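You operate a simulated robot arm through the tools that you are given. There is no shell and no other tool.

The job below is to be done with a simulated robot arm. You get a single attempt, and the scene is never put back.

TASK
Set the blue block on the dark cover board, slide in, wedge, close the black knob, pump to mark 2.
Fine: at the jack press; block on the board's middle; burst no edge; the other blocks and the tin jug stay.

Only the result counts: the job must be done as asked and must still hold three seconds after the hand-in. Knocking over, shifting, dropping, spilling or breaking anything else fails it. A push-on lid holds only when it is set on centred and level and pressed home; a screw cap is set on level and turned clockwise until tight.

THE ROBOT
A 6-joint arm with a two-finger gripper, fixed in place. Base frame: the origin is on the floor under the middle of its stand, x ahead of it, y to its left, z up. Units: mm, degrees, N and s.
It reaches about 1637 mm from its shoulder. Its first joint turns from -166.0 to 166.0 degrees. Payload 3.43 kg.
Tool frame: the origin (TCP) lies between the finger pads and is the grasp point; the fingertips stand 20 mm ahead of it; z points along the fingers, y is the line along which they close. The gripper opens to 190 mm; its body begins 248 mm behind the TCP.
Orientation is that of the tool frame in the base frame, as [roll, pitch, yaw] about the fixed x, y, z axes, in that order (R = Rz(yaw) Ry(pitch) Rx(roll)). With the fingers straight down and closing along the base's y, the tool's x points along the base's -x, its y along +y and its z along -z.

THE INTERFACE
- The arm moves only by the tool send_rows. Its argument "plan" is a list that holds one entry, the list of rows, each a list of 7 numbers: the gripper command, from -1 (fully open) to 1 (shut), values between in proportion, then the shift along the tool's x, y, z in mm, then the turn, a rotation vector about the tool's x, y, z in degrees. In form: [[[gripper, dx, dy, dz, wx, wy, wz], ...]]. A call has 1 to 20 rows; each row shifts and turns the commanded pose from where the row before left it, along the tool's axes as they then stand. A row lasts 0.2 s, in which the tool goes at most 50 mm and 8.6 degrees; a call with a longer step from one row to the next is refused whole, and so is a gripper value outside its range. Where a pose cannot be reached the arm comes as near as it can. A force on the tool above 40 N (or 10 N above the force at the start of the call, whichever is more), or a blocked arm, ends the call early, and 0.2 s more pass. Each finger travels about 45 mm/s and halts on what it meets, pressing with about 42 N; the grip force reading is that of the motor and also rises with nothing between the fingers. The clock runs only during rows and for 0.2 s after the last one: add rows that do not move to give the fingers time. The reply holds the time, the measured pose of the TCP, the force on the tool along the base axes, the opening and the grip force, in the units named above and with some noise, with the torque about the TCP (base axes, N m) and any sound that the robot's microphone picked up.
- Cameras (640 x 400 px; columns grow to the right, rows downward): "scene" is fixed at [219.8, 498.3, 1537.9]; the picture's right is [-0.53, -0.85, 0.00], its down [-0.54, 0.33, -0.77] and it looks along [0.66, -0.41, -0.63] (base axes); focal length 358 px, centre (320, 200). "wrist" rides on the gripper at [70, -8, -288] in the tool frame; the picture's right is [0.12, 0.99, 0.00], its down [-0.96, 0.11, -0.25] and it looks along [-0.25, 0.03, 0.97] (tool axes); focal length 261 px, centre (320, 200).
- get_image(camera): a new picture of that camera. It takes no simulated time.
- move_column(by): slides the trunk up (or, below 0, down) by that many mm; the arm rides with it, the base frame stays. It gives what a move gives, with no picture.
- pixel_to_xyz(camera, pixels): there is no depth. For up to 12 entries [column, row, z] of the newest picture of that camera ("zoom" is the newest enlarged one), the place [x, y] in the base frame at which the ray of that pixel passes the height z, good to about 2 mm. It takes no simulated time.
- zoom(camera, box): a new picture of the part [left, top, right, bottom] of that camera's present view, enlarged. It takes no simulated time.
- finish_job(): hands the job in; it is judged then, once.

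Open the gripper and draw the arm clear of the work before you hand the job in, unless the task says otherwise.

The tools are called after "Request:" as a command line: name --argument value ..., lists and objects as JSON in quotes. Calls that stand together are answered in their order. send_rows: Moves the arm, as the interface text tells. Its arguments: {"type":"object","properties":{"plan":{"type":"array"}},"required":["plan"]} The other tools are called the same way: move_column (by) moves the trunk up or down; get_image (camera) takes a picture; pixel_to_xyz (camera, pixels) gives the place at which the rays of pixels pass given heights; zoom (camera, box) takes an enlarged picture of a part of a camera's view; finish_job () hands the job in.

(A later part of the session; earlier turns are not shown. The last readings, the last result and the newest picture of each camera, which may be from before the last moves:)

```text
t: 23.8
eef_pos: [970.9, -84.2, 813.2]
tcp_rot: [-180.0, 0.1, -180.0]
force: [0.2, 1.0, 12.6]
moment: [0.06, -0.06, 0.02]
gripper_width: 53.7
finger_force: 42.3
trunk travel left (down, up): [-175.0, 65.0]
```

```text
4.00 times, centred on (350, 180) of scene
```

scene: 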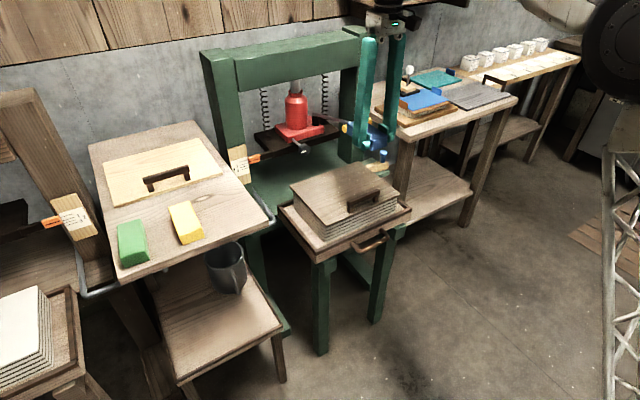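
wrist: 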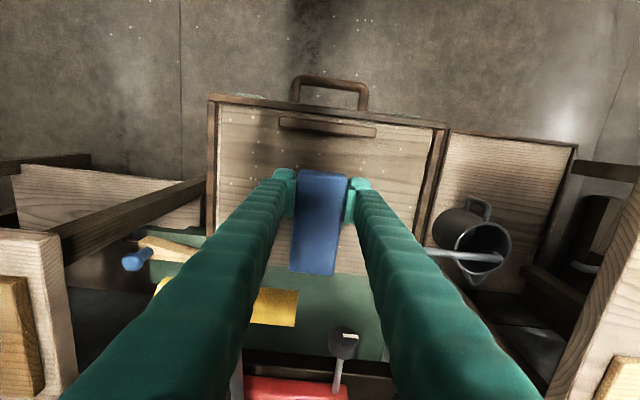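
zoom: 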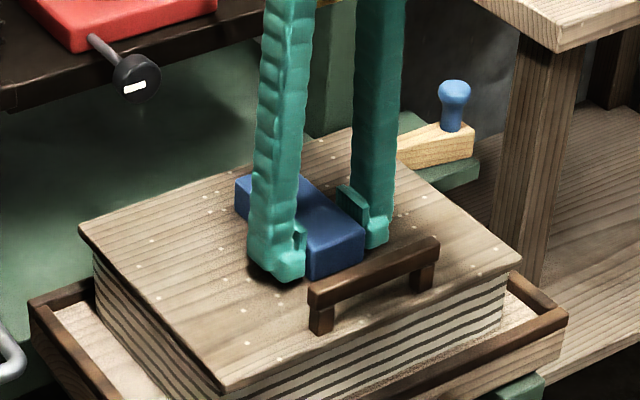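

Contact at 12.6 N: the block is seated. I open the fingers to 90 mm and rise a few mm, then look.

Request:
send_rows --plan '[[[0.7, 0, 0, -1, 0, 0, 0], [0.4, 0, 0, 0, 0, 0, 0], [0.1, 0, 0, 0, 0, 0, 0], [0.05, 0, 0, 0, 0, 0, 0], [0.05, 0, 0, 0, 0, 0, 0], [0.05, 0, 0, -15, 0, 0, 0], [0.05, 0, 0, -25, 0, 0, 0], [0.05, 0, 0, -30, 0, 0, 0], [0.05, 40, 0, 0, 0, 0, 0], [0.05, 40, 0, 0, 0, 0, 0], [0.05, 40, 0, 0, 0, 0, 0], [0.05, 40, 0, 0, 0, 0, 0], [0.05, 0, 0, 0, 0, 0, 0]]]'

Request:
get_image --camera "wrist"

Request:
zoom --camera "scene" --box '[250, 90, 450, 250]'

```text
t: 26.6
eef_pos: [809.6, -83.7, 884.7]
tcp_rot: [-180.0, 0.0, -179.9]
force: [-0.5, -1.1, -0.3]
moment: [-0.01, 0.01, -0.01]
gripper_width: 90.3
finger_force: 0.0
trunk travel left (down, up): [-175.0, 65.0]
```

```text
taken
```

wrist: 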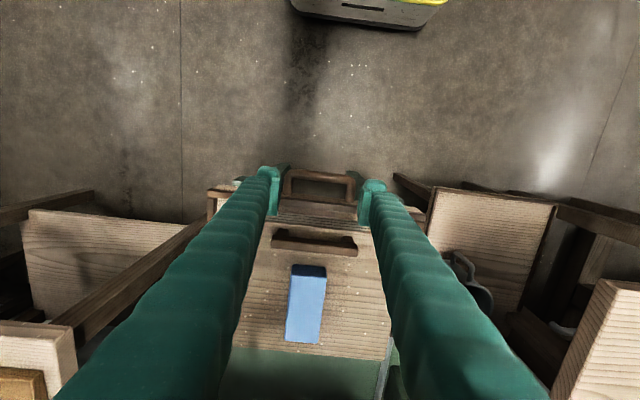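

```text
2.50 times, centred on (350, 170) of scene
```

zoom: 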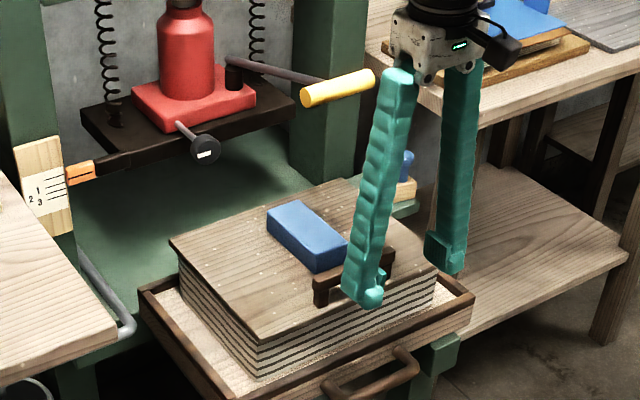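

Block is released on the board. I back up and open fully for a clear top view to verify centring.

Request:
send_rows --plan '[[[-0.3, 10, 0, -40, 0, 0, 0], [-0.6, 10, 0, -45, 0, 0, 0], [-1, 0, 0, -45, 0, 0, 0], [-1, 0, 0, -45, 0, 0, 0], [-1, 0, 0, -45, 0, 0, 0], [-1, 0, 0, 0, 0, 0, 0], [-1, 0, 0, 0, 0, 0, 0]]]'

Request:
zoom --camera "wrist" --box '[210, 170, 420, 320]'

Request:
zoom --camera "scene" --box '[270, 140, 430, 260]'

Request:
get_image --camera "wrist"

Request:
get_image --camera "scene"

```text
t: 28.2
eef_pos: [788.8, -84.2, 1104.6]
tcp_rot: [180.0, 0.1, 180.0]
force: [-0.6, -0.5, -0.1]
moment: [0.0, -0.02, 0.0]
gripper_width: 189.9
finger_force: 0.1
trunk travel left (down, up): [-175.0, 65.0]
```

```text
2.67 times, centred on (315, 245) of wrist
```

zoom: 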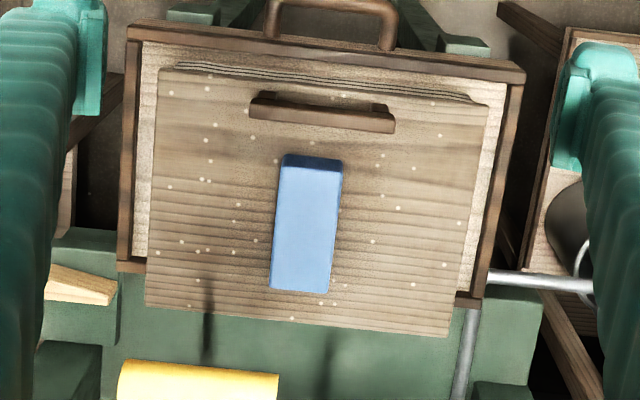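

```text
3.33 times, centred on (350, 200) of scene
```

zoom: 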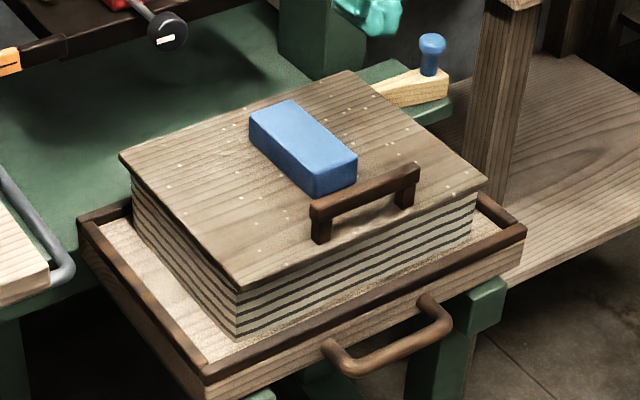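

```text
taken
```

wrist: 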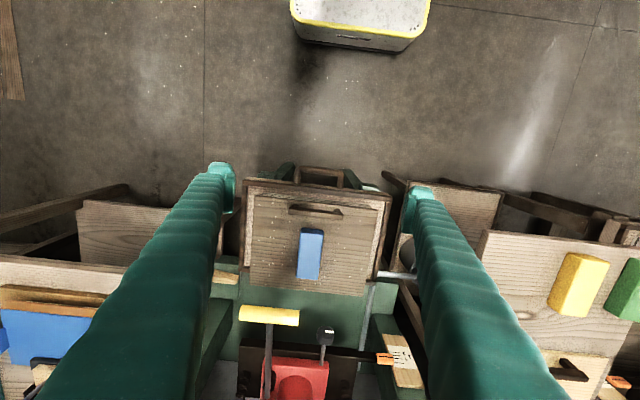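

```text
taken
```

scene: 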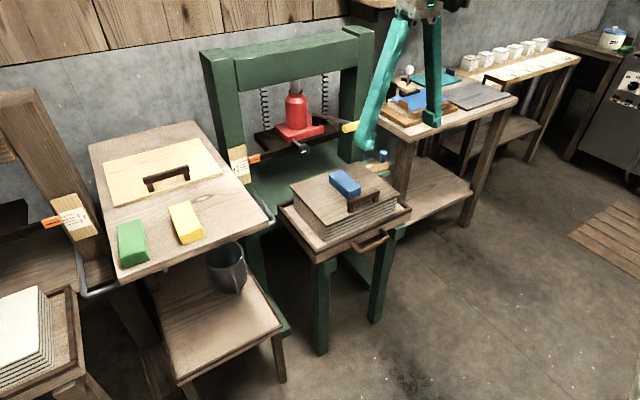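

I convert the board corners and the block's top corners to check the centring numerically.

Request:
pixel_to_xyz --camera "wrist" --pixels '[[255.1, 195.6, 786], [377.5, 208.7, 786], [250.2, 284.7, 786], [362.9, 296.3, 786], [301.1, 232.3, 818], [322.9, 234.5, 818], [296.6, 278, 818], [318, 279.8, 818]]'

Request:
pixel_to_xyz --camera "scene" --pixels '[[289.8, 187.2, 786], [326.3, 226.3, 786], [400.4, 194.3, 786], [358.3, 161.3, 786], [328.7, 174.2, 818], [341.5, 170, 818], [361, 185, 818], [347, 191, 818]]'

```text
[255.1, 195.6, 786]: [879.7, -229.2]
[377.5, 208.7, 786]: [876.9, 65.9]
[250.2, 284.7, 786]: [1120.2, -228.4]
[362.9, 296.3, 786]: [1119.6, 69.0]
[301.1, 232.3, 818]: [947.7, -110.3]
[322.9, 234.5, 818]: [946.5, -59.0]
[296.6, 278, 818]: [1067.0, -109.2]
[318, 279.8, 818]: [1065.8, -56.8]
```

```text
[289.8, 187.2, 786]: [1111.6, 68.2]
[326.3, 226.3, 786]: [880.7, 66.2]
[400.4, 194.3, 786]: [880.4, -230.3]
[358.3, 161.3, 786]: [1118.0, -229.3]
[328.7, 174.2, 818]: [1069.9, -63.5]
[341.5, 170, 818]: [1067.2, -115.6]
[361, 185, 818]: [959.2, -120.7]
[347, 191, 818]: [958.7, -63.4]
```

Estimates suggest the block may be ~5–8 mm too far in +x; I zoom closer to measure precisely.

Request:
zoom --camera "wrist" --box '[240, 180, 385, 300]'

Request:
pixel_to_xyz --camera "zoom" --pixels '[[320, 200, 786]]'

Request:
zoom --camera "scene" --box '[280, 150, 410, 235]'

```text
3.33 times, centred on (312, 240) of wrist
```

zoom: 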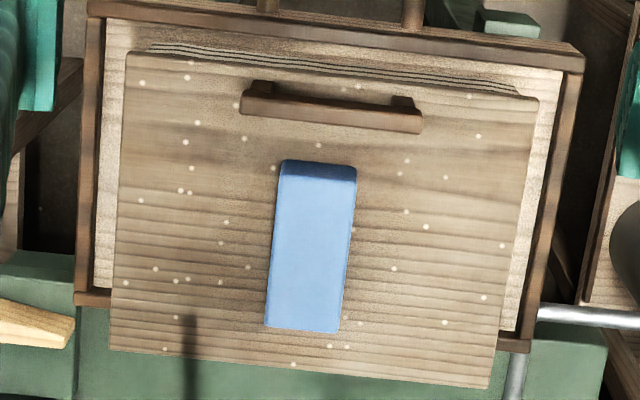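

```text
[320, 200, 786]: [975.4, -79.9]
```

```text
4.71 times, centred on (345, 192) of scene
```

zoom: 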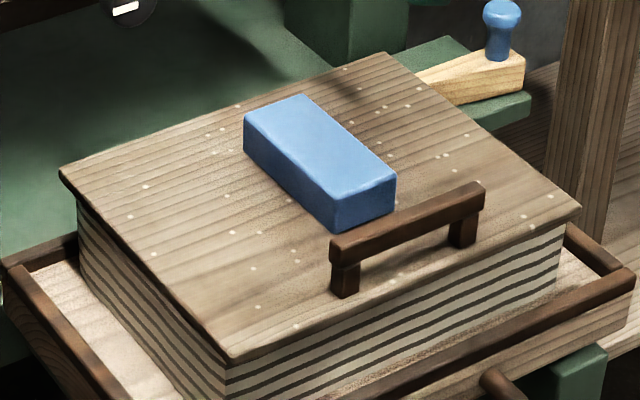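

I take the diagonal intersections: board middle at wrist (310.9,248.5)/scene (343.6,190.0), block top middle at wrist (308.7,256.7)/scene (344.2,180.3), and convert.

Request:
pixel_to_xyz --camera "wrist" --pixels '[[310.9, 248.5, 780], [310.9, 248.5, 790], [308.7, 256.7, 810], [308.7, 256.7, 820]]'

Request:
pixel_to_xyz --camera "scene" --pixels '[[343.6, 190, 780], [343.6, 190, 790], [344.2, 180.3, 810], [344.2, 180.3, 820]]'

```text
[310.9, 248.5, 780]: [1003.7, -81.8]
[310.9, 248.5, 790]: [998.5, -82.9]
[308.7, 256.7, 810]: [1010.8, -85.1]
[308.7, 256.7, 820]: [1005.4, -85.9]
```

```text
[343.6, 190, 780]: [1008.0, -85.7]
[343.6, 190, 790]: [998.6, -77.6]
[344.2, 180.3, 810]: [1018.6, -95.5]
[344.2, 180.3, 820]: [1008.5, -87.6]
```

Block is within ~4–5 mm of the board's middle, which is good. Next I tilt the gripper to point forward (70° about the tool's −y) so that I can see and push the tray front with both fingertips; I do the rotation here, high and clear.

Request:
send_rows --plan '[[[-1, 0, 0, 0, 0, -7.8, 0], [-1, 0, 0, 0, 0, -7.8, 0], [-1, 0, 0, 0, 0, -7.8, 0], [-1, 0, 0, 0, 0, -7.8, 0], [-1, 0, 0, 0, 0, -7.8, 0], [-1, 0, 0, 0, 0, -7.8, 0], [-1, 0, 0, 0, 0, -7.8, 0], [-1, 0, 0, 0, 0, -7.8, 0], [-1, 0, 0, 0, 0, -7.6, 0], [-1, 0, 0, 0, 0, 0, 0], [-1, 0, 0, 0, 0, 0, 0]]]'

Request:
get_image --camera "wrist"

Request:
get_image --camera "scene"

```text
t: 30.6
eef_pos: [793.2, -64.9, 1099.0]
tcp_rot: [177.1, 63.7, 179.5]
force: [-0.9, 0.1, -0.4]
moment: [0.0, 0.01, 0.0]
gripper_width: 190.1
finger_force: 0.0
out of reach, approached as far as the arm can: row 8, 9
trunk travel left (down, up): [-175.0, 65.0]
```

```text
taken
```

wrist: 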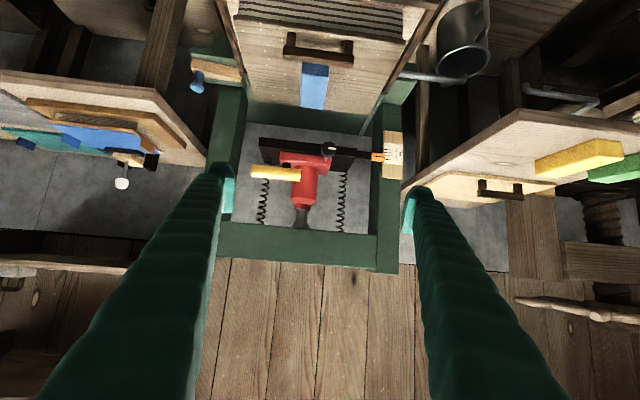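

```text
taken
```

scene: 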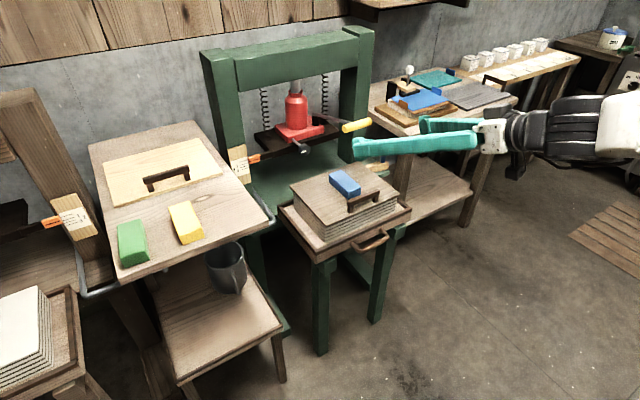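

The rotation stopped at ~64° because the arm is folded too close. I lower by 250 mm in front of the tray (still ahead of it, x≈793) where there is more room, then see what the pose looks like.

Request:
send_rows --plan '[[[-1, 37.3, 0, 18.5, 0, 0, 0], [-1, 37.3, 0, 18.5, 0, 0, 0], [-1, 37.3, 0, 18.5, 0, 0, 0], [-1, 37.3, 0, 18.5, 0, 0, 0], [-1, 37.3, 0, 18.5, 0, 0, 0], [-1, 0, 0, 0, 0, 0, 0], [-1, 0, 0, 0, 0, 0, 0]]]'

Request:
get_image --camera "wrist"

Request:
get_image --camera "scene"

```text
t: 32.2
eef_pos: [806.8, -62.3, 898.7]
tcp_rot: [177.2, 63.5, 179.6]
force: [0.0, -0.1, -0.5]
moment: [0.03, -0.03, -0.02]
gripper_width: 189.9
finger_force: 0.0
out of reach, approached as far as the arm can: row 5
trunk travel left (down, up): [-175.0, 65.0]
```

```text
taken
```

wrist: 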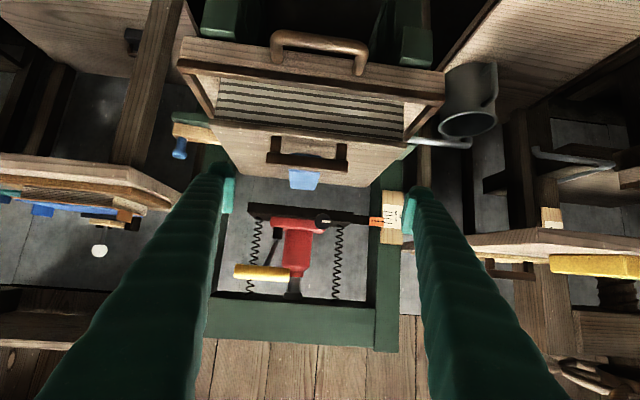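

```text
taken
```

scene: 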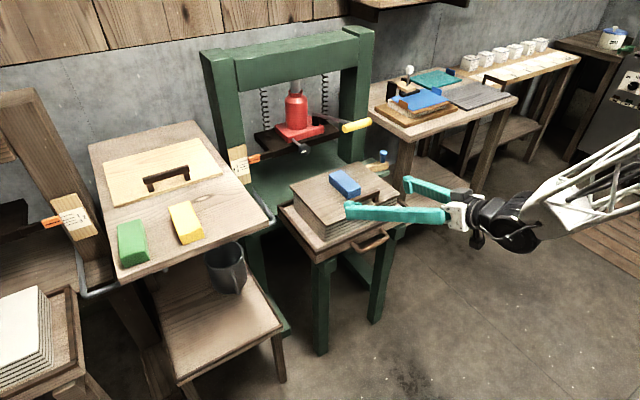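

The arm is near a folding limit; lowering the trunk gives the low working height. Fingertips are ahead of the tray (x≈825 vs tray front ≈862) and high, so I lower the trunk by 120 mm first.

Request:
move_column --by -120

Request:
get_image --camera "wrist"

Request:
get_image --camera "scene"

```text
t: 33.7
eef_pos: [809.1, -63.4, 778.9]
tcp_rot: [177.3, 63.4, 179.6]
force: [0.3, 0.0, -0.3]
moment: [-0.02, 0.0, 0.01]
gripper_width: 190.1
finger_force: 0.0
trunk travel left (down, up): [-55.0, 185.0]
```

```text
taken
```

wrist: 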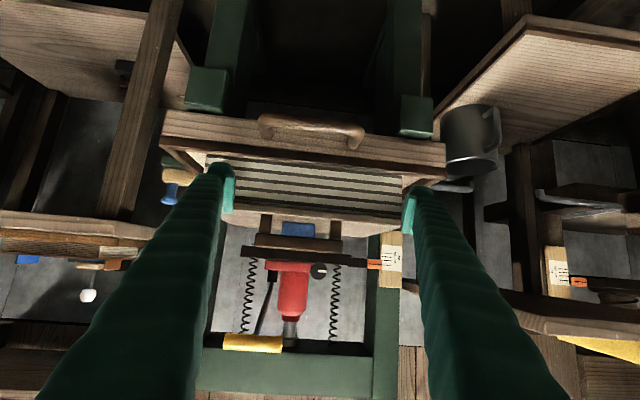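

```text
taken
```

scene: 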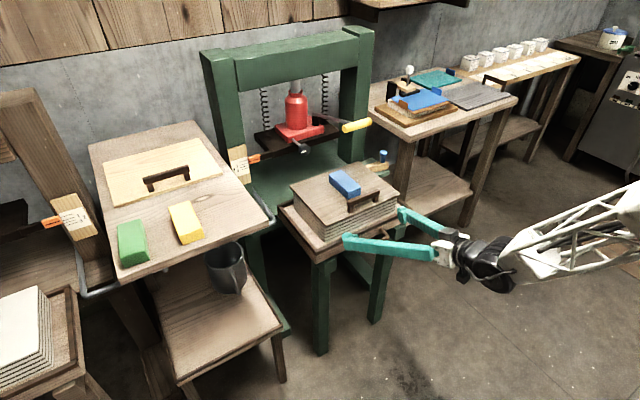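

The wrist camera now shows the tray front (inverted view): handle at (312,130), rail ends at (205,90) and (417,115). I zoom for detail.

Request:
zoom --camera "wrist" --box '[150, 50, 470, 250]'

Request:
zoom --camera "wrist" --box '[190, 200, 430, 370]'

Request:
zoom --camera "scene" --box '[270, 140, 470, 280]'

```text
2.00 times, centred on (310, 150) of wrist
```

zoom: 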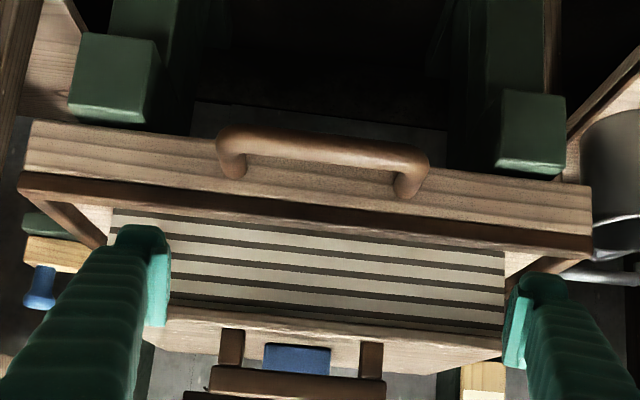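

```text
2.35 times, centred on (310, 285) of wrist
```

zoom: 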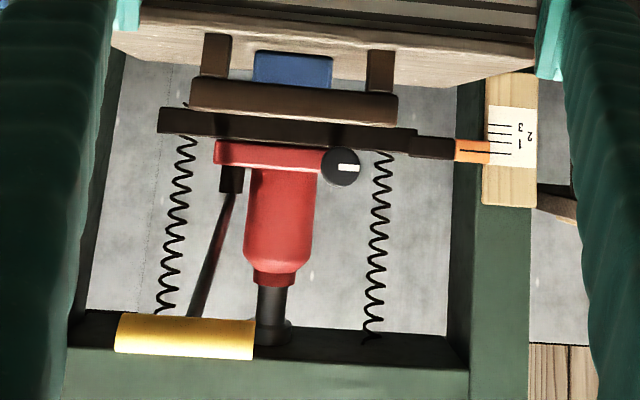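

```text
2.86 times, centred on (370, 210) of scene
```

zoom: 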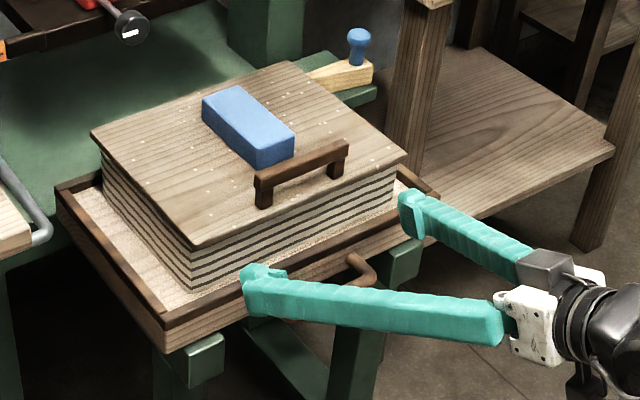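

The tray front wall (z≈672–720) is clear on both sides of the handle. I straighten the roll, centre on y≈−80 and lower the fingertips to the wall's level, still ahead of it.

Request:
send_rows --plan '[[[-1, 0, -17, 0, 2.7, 0, 0], [-1, 0, 0, 0, 0, 0, 0], [-1, 20, 0, 10, 0, 0, 0], [-1, 20, 0, 10, 0, 0, 0], [-1, 20, 0, 10, 0, 0, 0], [-1, 0, 0, 0, 0, 0, 0]]]'

Request:
get_image --camera "wrist"

Request:
zoom --camera "scene" --box '[270, 140, 470, 280]'

```text
t: 35.1
eef_pos: [838.5, -85.1, 729.5]
tcp_rot: [179.1, 63.3, 178.9]
force: [-0.5, -1.0, -0.1]
moment: [0.02, -0.02, -0.02]
gripper_width: 190.1
finger_force: 0.0
out of reach, approached as far as the arm can: row 3, 4, 5
trunk travel left (down, up): [-55.0, 185.0]
```

```text
taken
```

wrist: 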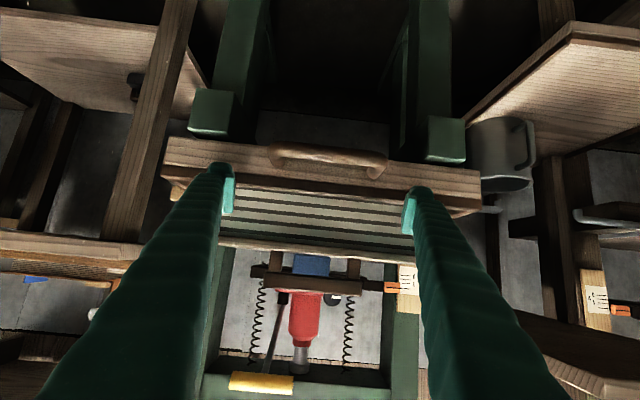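

```text
2.86 times, centred on (370, 210) of scene
```

zoom: 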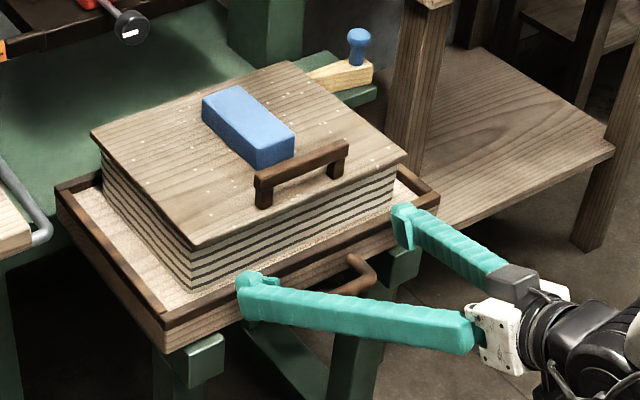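

Fingertips are now just ahead of the wall, with tips at about rim level. I lower the trunk 18 mm so they bear on the wall's face.

Request:
move_column --by -18

Request:
zoom --camera "wrist" --box '[150, 70, 500, 270]'

Request:
zoom --camera "scene" --box '[290, 180, 450, 280]'

```text
t: 35.8
eef_pos: [838.1, -84.4, 710.8]
tcp_rot: [179.1, 63.3, 178.9]
force: [-0.2, 0.1, -0.4]
moment: [-0.01, -0.01, -0.03]
gripper_width: 190.0
finger_force: 0.1
trunk travel left (down, up): [-37.0, 203.0]
```

```text
1.83 times, centred on (325, 170) of wrist
```

zoom: 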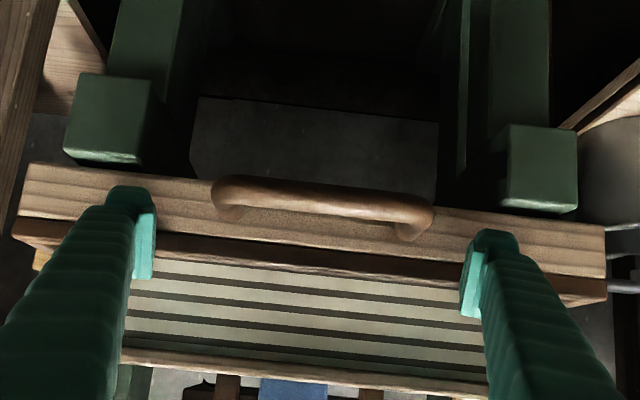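

```text
4.00 times, centred on (370, 230) of scene
```

zoom: 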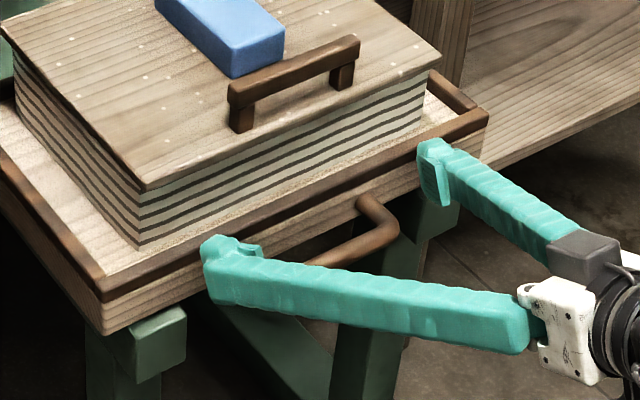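

Both fingertips face the wall on either side of the handle. I trim the yaw and push gently in +x, watching the force.

Request:
send_rows --plan '[[[-1, 0, 4, 0, 0, 0, -0.5], [-1, -1.3, 0, 2.7, 0, 0, 0], [-1, -1.3, 0, 2.7, 0, 0, 0], [-1, -1.3, 0, 2.7, 0, 0, 0], [-1, -1.3, 0, 2.7, 0, 0, 0], [-1, -1.3, 0, 2.7, 0, 0, 0], [-1, -1.3, 0, 2.7, 0, 0, 0], [-1, 0, 0, 0, 0, 0, 0]]]'

Request:
zoom --camera "scene" --box '[290, 180, 450, 280]'

```text
t: 37.5
eef_pos: [855.6, -81.4, 711.2]
tcp_rot: [179.6, 63.1, 180.0]
force: [-1.6, -1.1, 0.8]
moment: [-0.12, -0.05, -0.06]
gripper_width: 190.2
finger_force: 0.1
trunk travel left (down, up): [-37.0, 203.0]
```

```text
4.00 times, centred on (370, 230) of scene
```

zoom: 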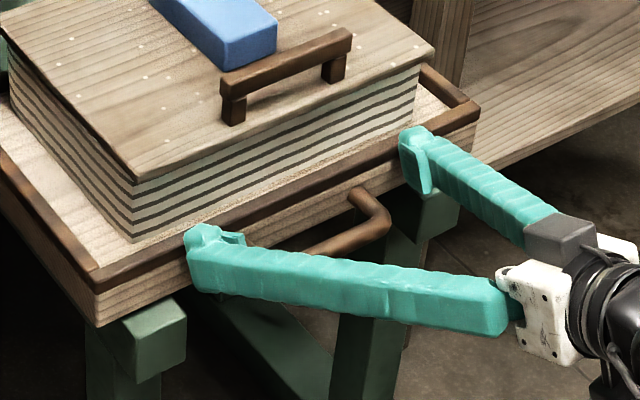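

The tray slides easily with small force. I continue pushing at 10 mm per row.

Request:
send_rows --plan '[[[-1, -2.2, 0, 4.5, 0, 0, 0], [-1, -4.5, 0, 8.9, 0, 0, 0], [-1, -4.5, 0, 8.9, 0, 0, 0], [-1, -4.5, 0, 8.9, 0, 0, 0], [-1, -4.5, 0, 8.9, 0, 0, 0], [-1, -4.5, 0, 8.9, 0, 0, 0], [-1, -4.5, 0, 8.9, 0, 0, 0], [-1, -4.5, 0, 8.9, 0, 0, 0], [-1, -4.5, 0, 8.9, 0, 0, 0], [-1, -2.2, 0, 4.5, 0, 0, 0], [-1, 0, 0, 0, 0, 0, 0]]]'

Request:
get_image --camera "scene"

Request:
get_image --camera "wrist"

```text
t: 40.0
eef_pos: [943.1, -91.2, 709.9]
tcp_rot: [179.8, 63.1, -179.8]
force: [1.2, 0.0, 0.0]
moment: [-0.03, 0.03, 0.02]
gripper_width: 189.9
finger_force: 0.0
out of reach, approached as far as the arm can: row 5, 7
trunk travel left (down, up): [-37.0, 203.0]
```

```text
taken
```

scene: 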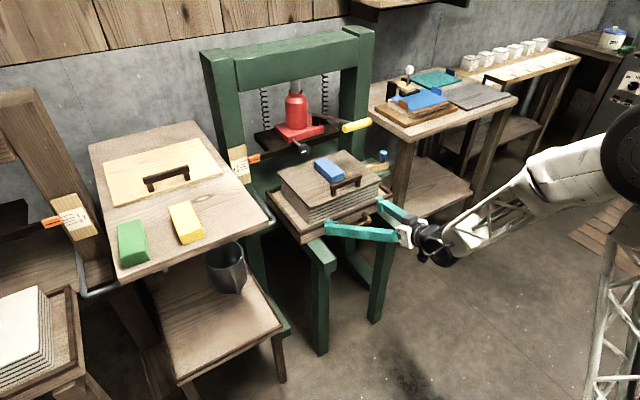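

```text
taken
```

wrist: 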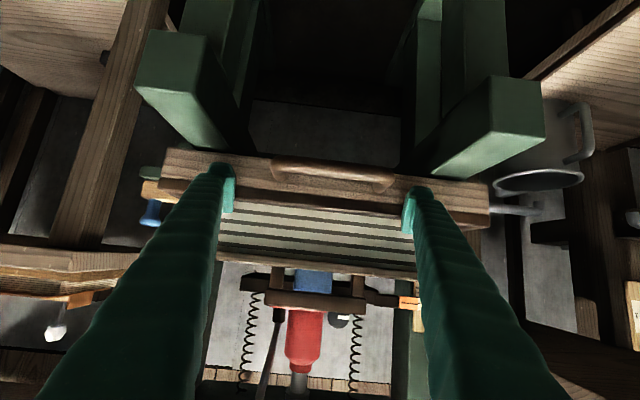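

Tray slid ~90 mm; the gripper drifted to y≈−91, so I re-centre by +10 mm and continue pushing.

Request:
send_rows --plan '[[[-1, 0, 5, 0, 0, 0, 0], [-1, 0, 5, 0, 0, 0, 0], [-1, -2.2, 0, 4.5, 0, 0, 0], [-1, -4.5, 0, 8.9, 0, 0, 0], [-1, -4.5, 0, 8.9, 0, 0, 0], [-1, -4.5, 0, 8.9, 0, 0, 0], [-1, -4.5, 0, 8.9, 0, 0, 0], [-1, -4.5, 0, 8.9, 0, 0, 0], [-1, -4.5, 0, 8.9, 0, 0, 0], [-1, -4.5, 0, 8.9, 0, 0, 0], [-1, -2.2, 0, 4.5, 0, 0, 0], [-1, 0, 0, 0, 0, 0, 0]]]'

Request:
zoom --camera "scene" --box '[230, 100, 450, 260]'

Request:
get_image --camera "wrist"

```text
t: 42.5
eef_pos: [1023.0, -88.8, 708.5]
tcp_rot: [179.5, 63.0, -179.9]
force: [0.8, 0.6, -0.2]
moment: [0.01, -0.01, 0.0]
gripper_width: 190.1
finger_force: 0.1
out of reach, approached as far as the arm can: row 1, 2
trunk travel left (down, up): [-37.0, 203.0]
```

```text
2.50 times, centred on (340, 180) of scene
```

zoom: 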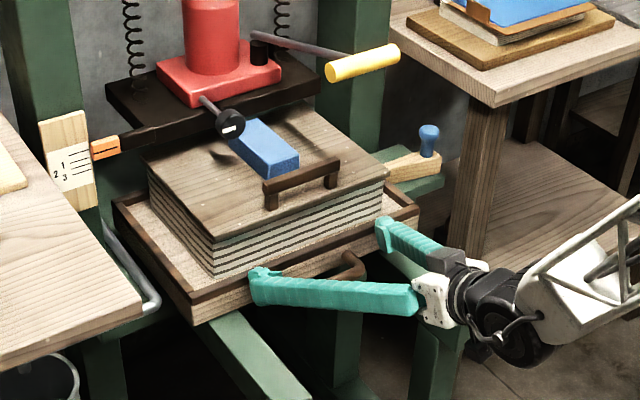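

```text
taken
```

wrist: 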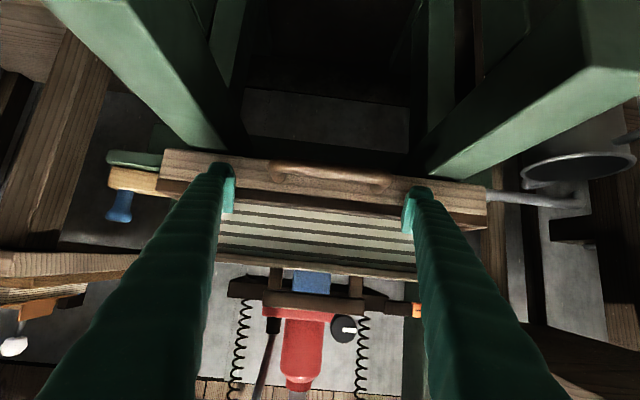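

The tray follows well; block nears the platen edge. I zoom on the gap between the block's top and the platen's underside before going further.

Request:
zoom --camera "wrist" --box '[215, 250, 435, 350]'

Request:
zoom --camera "scene" --box '[270, 120, 380, 200]'

```text
2.91 times, centred on (325, 300) of wrist
```

zoom: 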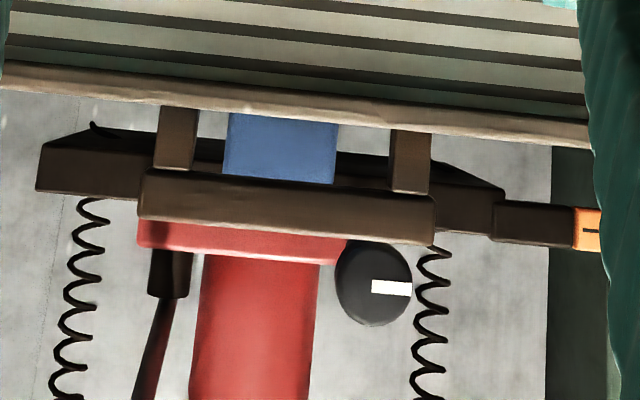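

```text
5.00 times, centred on (325, 160) of scene
```

zoom: 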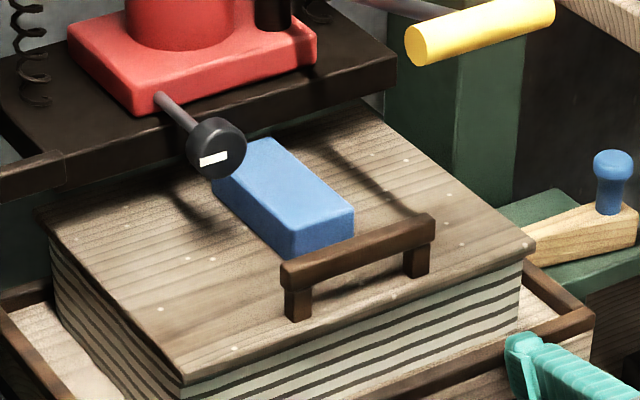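

I triangulate the platen's lower front edge and the block's top more carefully, since the clearance matters.

Request:
get_image --camera "wrist"

Request:
pixel_to_xyz --camera "wrist" --pixels '[[228.8, 282.5, 820], [228.8, 282.5, 840], [228.8, 298, 840], [228.8, 298, 860], [310, 294.5, 820], [310, 294.5, 830], [310, 269, 786], [310, 269, 790]]'

Request:
pixel_to_xyz --camera "scene" --pixels '[[340.4, 137, 820], [340.4, 137, 840], [340.4, 131.4, 840], [340.4, 131.4, 860], [318, 203.8, 815], [318, 203.8, 825], [331.5, 200, 815], [331.5, 200, 825]]'

Request:
zoom --camera "scene" --box '[295, 140, 365, 190]'

```text
taken
```

wrist: 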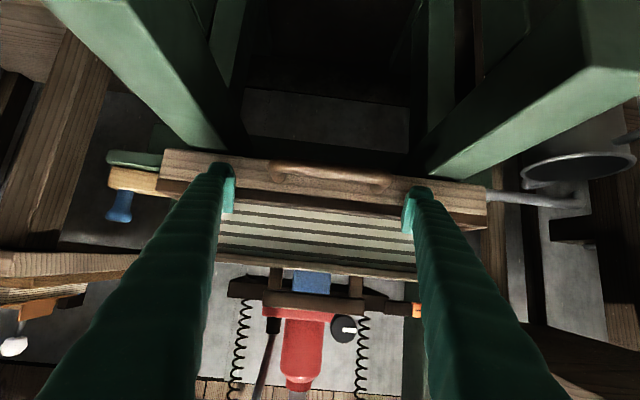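

```text
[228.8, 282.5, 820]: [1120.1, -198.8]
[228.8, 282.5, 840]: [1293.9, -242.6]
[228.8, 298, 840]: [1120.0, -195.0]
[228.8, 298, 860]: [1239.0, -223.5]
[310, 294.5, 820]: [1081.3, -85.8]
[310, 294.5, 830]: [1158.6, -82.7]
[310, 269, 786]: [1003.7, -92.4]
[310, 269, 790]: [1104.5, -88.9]
```

```text
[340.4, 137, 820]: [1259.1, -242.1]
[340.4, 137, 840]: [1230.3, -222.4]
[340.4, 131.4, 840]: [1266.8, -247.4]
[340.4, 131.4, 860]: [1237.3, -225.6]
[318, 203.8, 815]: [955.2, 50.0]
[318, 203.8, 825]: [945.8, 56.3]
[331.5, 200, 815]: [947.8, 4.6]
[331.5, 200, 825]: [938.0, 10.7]
```

```text
8.00 times, centred on (330, 165) of scene
```

zoom: 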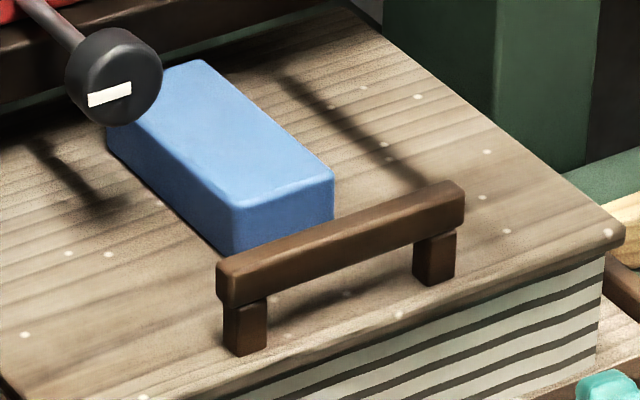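

Platen underside ≈834, block top ≈819–826: it clears, though narrowly. I continue pushing 50 mm with a y correction and check again.

Request:
send_rows --plan '[[[-1, -2.2, 2, 4.5, 0, 0, 0], [-1, -4.5, 2, 8.9, 0, 0, 0], [-1, -4.5, 2, 8.9, 0, 0, 0], [-1, -4.5, 0, 8.9, 0, 0, 0], [-1, -4.5, 0, 8.9, 0, 0, 0], [-1, -2.2, 0, 4.5, 0, 0, 0], [-1, 0, 0, 0, 0, 0, 0]]]'

Request:
zoom --camera "scene" --box '[230, 100, 450, 260]'

Request:
zoom --camera "wrist" --box '[200, 130, 440, 330]'

```text
t: 44.1
eef_pos: [1071.9, -87.3, 709.0]
tcp_rot: [179.5, 63.0, -179.8]
force: [-0.3, 0.1, 1.2]
moment: [0.03, -0.03, 0.03]
gripper_width: 190.2
finger_force: 0.1
out of reach, approached as far as the arm can: row 2
trunk travel left (down, up): [-37.0, 203.0]
```

```text
2.50 times, centred on (340, 180) of scene
```

zoom: 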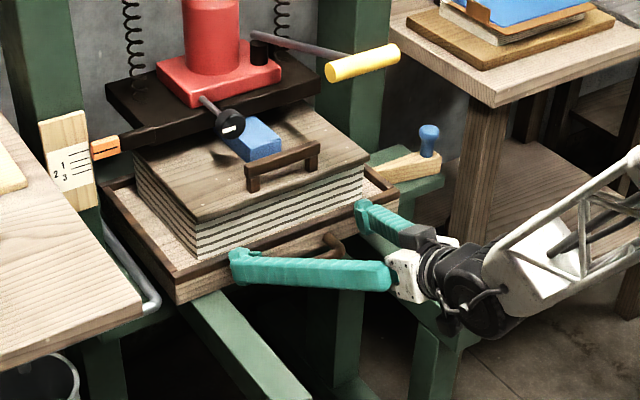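

```text
2.00 times, centred on (320, 230) of wrist
```

zoom: 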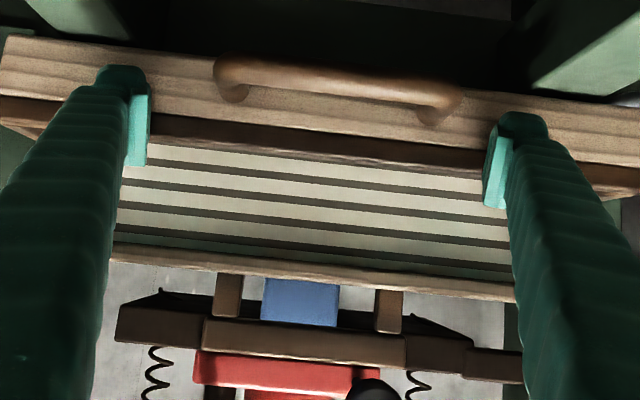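

The block is entering under the platen without trouble. I continue pushing another ~60 mm.

Request:
send_rows --plan '[[[-1, -2.2, 2, 4.5, 0, 0, 0], [-1, -4.5, 2, 8.9, 0, 0, 0], [-1, -4.5, 2, 8.9, 0, 0, 0], [-1, -4.5, 0, 8.9, 0, 0, 0], [-1, -4.5, 0, 8.9, 0, 0, 0], [-1, -4.5, 0, 8.9, 0, 0, 0], [-1, -2.2, 0, 4.5, 0, 0, 0], [-1, 0, 0, 0, 0, 0, 0]]]'

Request:
zoom --camera "scene" --box '[230, 100, 450, 260]'

Request:
get_image --camera "wrist"

```text
t: 46.0
eef_pos: [1132.9, -85.5, 711.4]
tcp_rot: [179.5, 62.9, -179.9]
force: [0.2, 0.1, -0.8]
moment: [0.02, -0.01, 0.0]
gripper_width: 190.2
finger_force: 0.1
out of reach, approached as far as the arm can: row 1, 3
trunk travel left (down, up): [-37.0, 203.0]
```

```text
2.50 times, centred on (340, 180) of scene
```

zoom: 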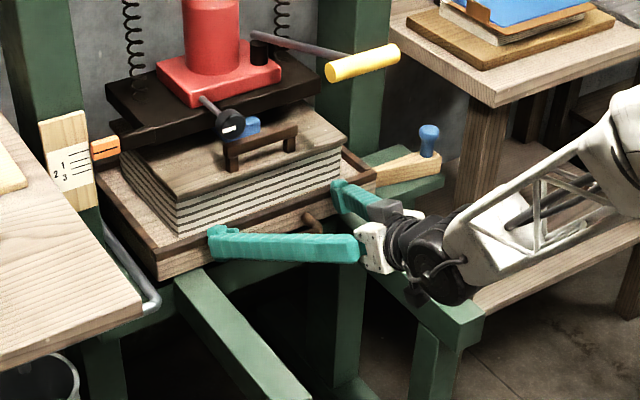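

```text
taken
```

wrist: 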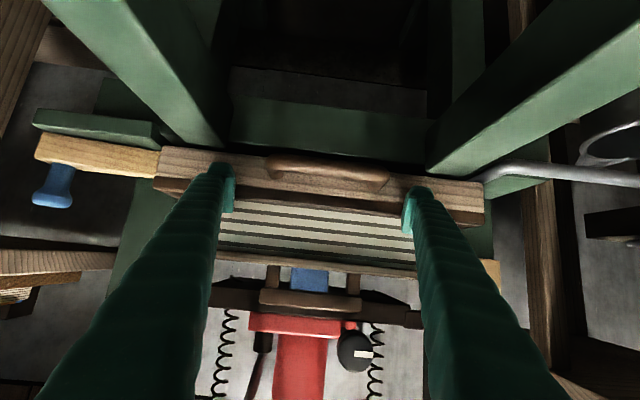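

Tray front is now at x≈1152, still free. I continue in +x towards the stop, with small rows near the end.

Request:
send_rows --plan '[[[-1, -2.2, 2, 4.5, 0, 0, 0], [-1, -3.6, 2, 7.1, 0, 0, 0], [-1, -3.6, 0, 7.1, 0, 0, 0], [-1, -3.6, 0, 7.1, 0, 0, 0], [-1, -2.2, 0, 4.5, 0, 0, 0], [-1, -1.3, 0, 2.7, 0, 0, 0], [-1, 0, 0, 0, 0, 0, 0]]]'

Request:
zoom --camera "scene" --box '[230, 100, 450, 260]'

Request:
get_image --camera "wrist"

```text
t: 47.5
eef_pos: [1168.9, -82.0, 712.2]
tcp_rot: [179.6, 62.9, -179.9]
force: [0.8, 0.3, 0.8]
moment: [0.0, -0.03, 0.01]
gripper_width: 190.1
finger_force: 0.1
trunk travel left (down, up): [-37.0, 203.0]
```

```text
2.50 times, centred on (340, 180) of scene
```

zoom: 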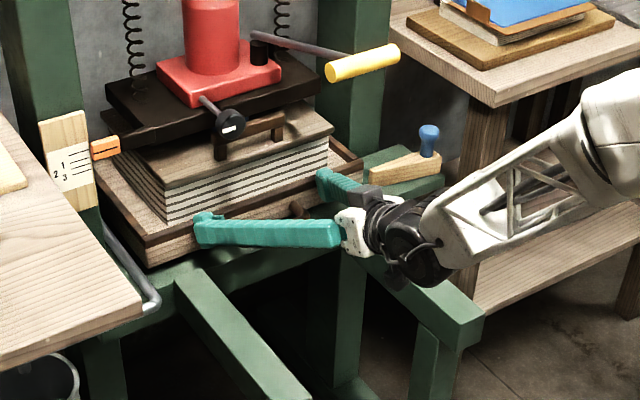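

```text
taken
```

wrist: 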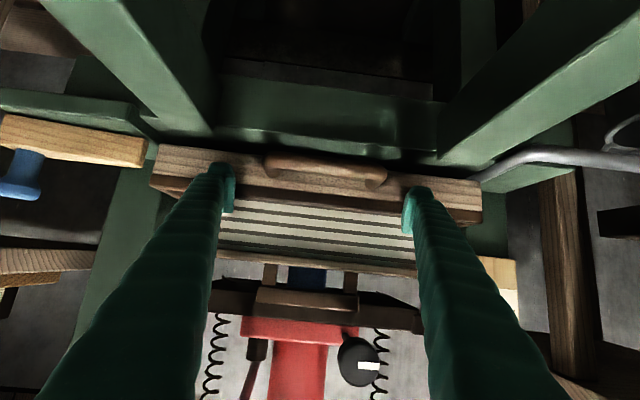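

I check where the tray and board are now relative to the platen.

Request:
pixel_to_xyz --camera "scene" --pixels '[[271.2, 204.8, 720], [337.5, 158.5, 786], [279, 187.5, 786], [372.5, 168, 740], [362, 152, 720]]'

Request:
zoom --camera "scene" --box '[250, 130, 390, 220]'

Request:
zoom --camera "wrist" --box '[0, 70, 250, 250]'

Request:
zoom --camera "wrist" --box '[140, 100, 520, 340]'

```text
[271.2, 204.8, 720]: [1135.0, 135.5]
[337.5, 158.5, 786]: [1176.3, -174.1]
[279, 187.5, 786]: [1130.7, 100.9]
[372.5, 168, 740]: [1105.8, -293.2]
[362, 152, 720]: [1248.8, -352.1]
```

```text
4.44 times, centred on (320, 175) of scene
```

zoom: 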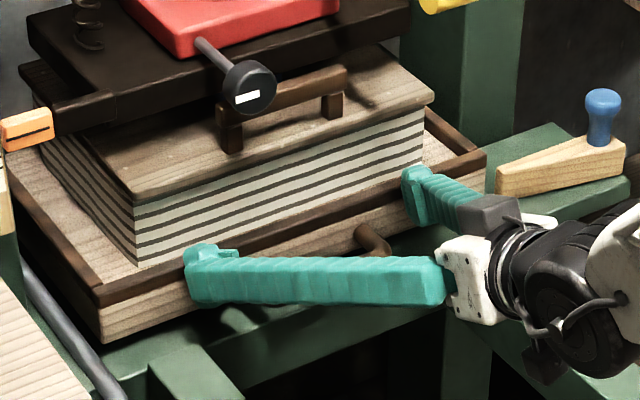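

```text
2.22 times, centred on (125, 160) of wrist
```

zoom: 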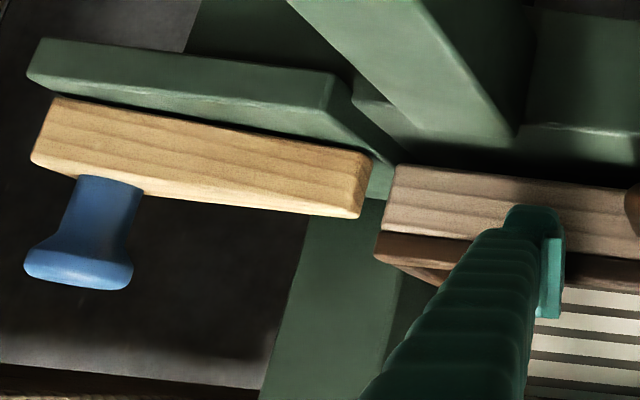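

```text
1.67 times, centred on (330, 220) of wrist
```

zoom: 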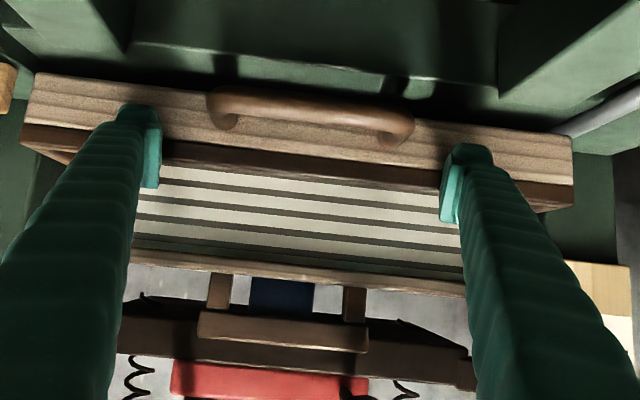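

The tray still moves freely. I push on in small steps until I feel the stop.

Request:
send_rows --plan '[[[-1, -1.3, 0, 2.7, 0, 0, 0], [-1, -1.3, 0, 2.7, 0, 0, 0], [-1, -1.3, 0, 2.7, 0, 0, 0], [-1, -1.3, 0, 2.7, 0, 0, 0], [-1, -1.3, 0, 2.7, 0, 0, 0], [-1, -1.3, 0, 2.7, 0, 0, 0], [-1, -1.3, 0, 2.7, 0, 0, 0], [-1, -1.3, 0, 2.7, 0, 0, 0]]]'

Request:
zoom --camera "scene" --box '[250, 130, 390, 220]'

Request:
get_image --camera "wrist"

```text
t: 48.5
eef_pos: [1176.8, -82.1, 713.3]
tcp_rot: [179.7, 62.9, 180.0]
force: [-26.1, 2.7, 11.1]
moment: [-1.39, -0.3, -2.75]
gripper_width: 190.2
finger_force: 0.0
trunk travel left (down, up): [-37.0, 203.0]
stopped in row 4: the force on the tool passed its limit at 48 N (the readings are from after the stop); the commanded pose is now the measured one
```

```text
4.44 times, centred on (320, 175) of scene
```

zoom: 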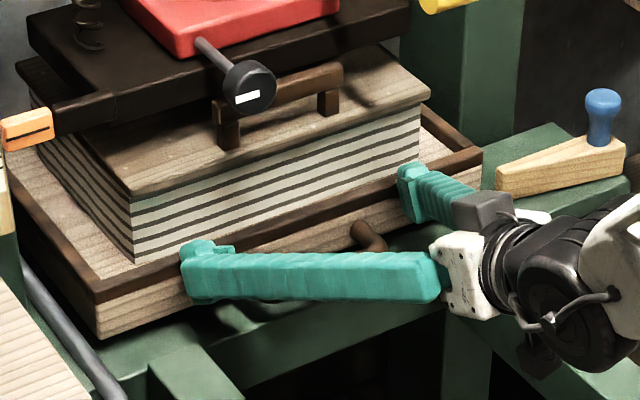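

```text
taken
```

wrist: 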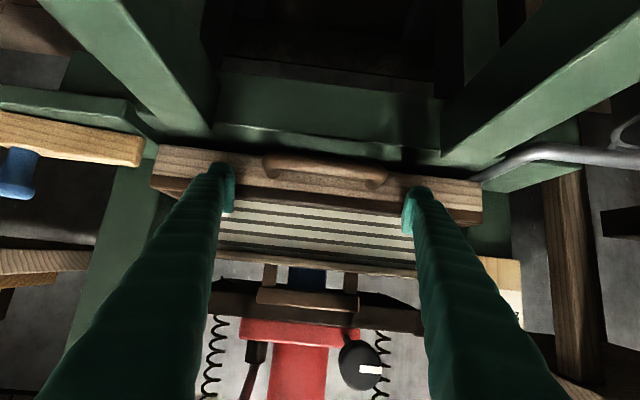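

Firm stop at TCP x≈1177 (48 N). I check whether the tray sits square, using its front rim corners and the board's corners.

Request:
pixel_to_xyz --camera "scene" --pixels '[[269.3, 195, 720], [356.7, 164.2, 720], [276.8, 174.5, 786], [345.2, 151, 786], [303, 179, 820], [360.3, 174, 690]]'

Request:
zoom --camera "scene" --box '[255, 165, 315, 210]'

Request:
zoom --camera "scene" --box '[330, 140, 390, 185]'

```text
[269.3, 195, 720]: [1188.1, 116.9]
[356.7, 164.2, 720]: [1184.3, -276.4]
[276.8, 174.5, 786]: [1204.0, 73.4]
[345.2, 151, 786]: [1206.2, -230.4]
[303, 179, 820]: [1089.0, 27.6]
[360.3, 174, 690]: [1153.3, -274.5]
```

```text
8.89 times, centred on (285, 188) of scene
```

zoom: 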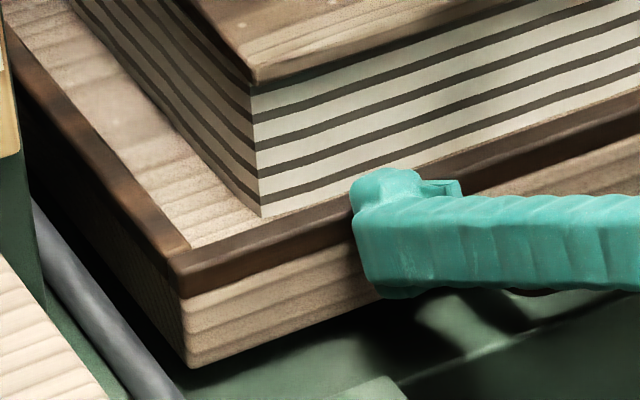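

```text
8.89 times, centred on (360, 162) of scene
```

zoom: 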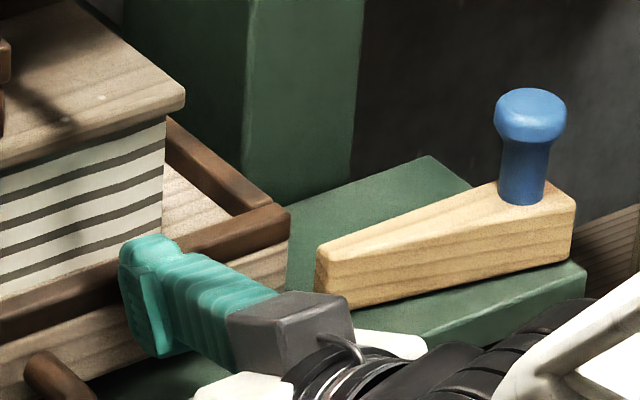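

The tray is square, front wall at x≈1187. Now I triangulate the wedge's corners against it.

Request:
pixel_to_xyz --camera "scene" --pixels '[[359.8, 167.3, 690], [359.8, 167.3, 710], [362.9, 169.5, 690], [362.9, 169.5, 710], [388.8, 162.3, 690], [388.8, 162.3, 710], [362.8, 174.2, 670], [362.8, 174.2, 690], [384.5, 159.7, 690], [384.5, 152, 740]]'

Request:
zoom --camera "wrist" --box '[0, 90, 180, 220]'

```text
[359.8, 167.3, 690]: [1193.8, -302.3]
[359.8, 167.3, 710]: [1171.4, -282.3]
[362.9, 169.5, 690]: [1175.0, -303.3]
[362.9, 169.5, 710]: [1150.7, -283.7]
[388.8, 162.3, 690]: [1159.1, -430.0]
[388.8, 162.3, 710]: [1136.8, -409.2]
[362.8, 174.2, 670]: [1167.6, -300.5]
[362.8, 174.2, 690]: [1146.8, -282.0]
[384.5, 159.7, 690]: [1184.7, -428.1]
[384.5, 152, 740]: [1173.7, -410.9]
```

```text
3.08 times, centred on (90, 155) of wrist
```

zoom: 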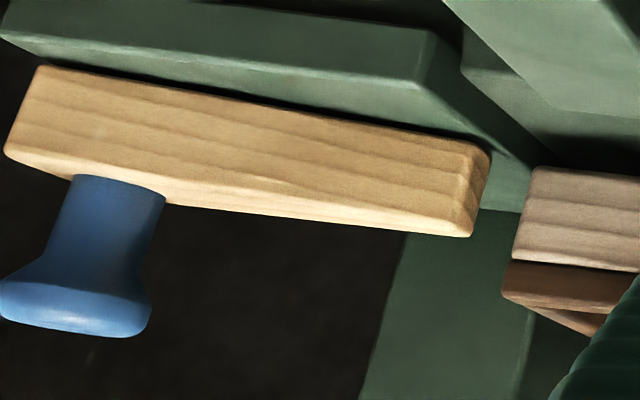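

Wedge: top z≈702, straight back face x≈1183 just in front of the tray wall (1187), thin end at y≈−290 pointing +y, knob at the thick end. I retract the fingers straight back along −x for a look.

Request:
send_rows --plan '[[[-1, 4.5, 0, -8.9, 0, 0, 0], [-1, 14, 0, -27, 0, 0, 0], [-1, 20, 0, -39, 0, 0, 0], [-1, 20, 0, -39, 0, 0, 0], [-1, 20, 0, -39, 0, 0, 0], [-1, 20, 0, -39, 0, 0, 0], [-1, 0, 0, 0, 0, 0, 0]]]'

Request:
get_image --camera "wrist"

Request:
get_image --camera "scene"

```text
t: 50.0
eef_pos: [965.4, -85.0, 711.0]
tcp_rot: [179.3, 62.9, 179.9]
force: [0.3, -0.2, -0.1]
moment: [0.0, 0.04, 0.02]
gripper_width: 190.1
finger_force: 0.1
trunk travel left (down, up): [-37.0, 203.0]
```

```text
taken
```

wrist: 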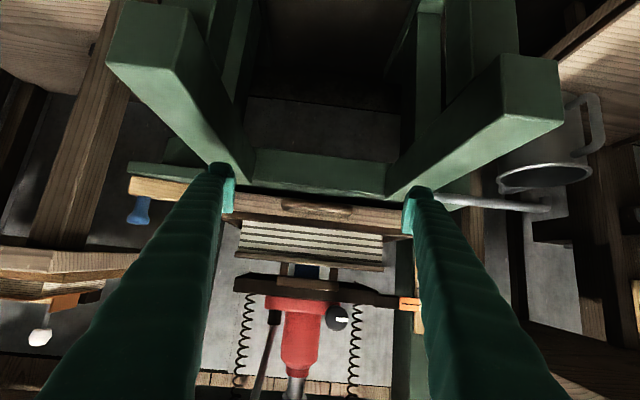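

```text
taken
```

scene: 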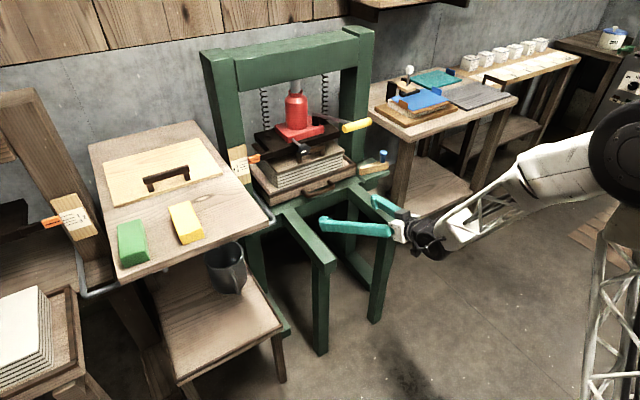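

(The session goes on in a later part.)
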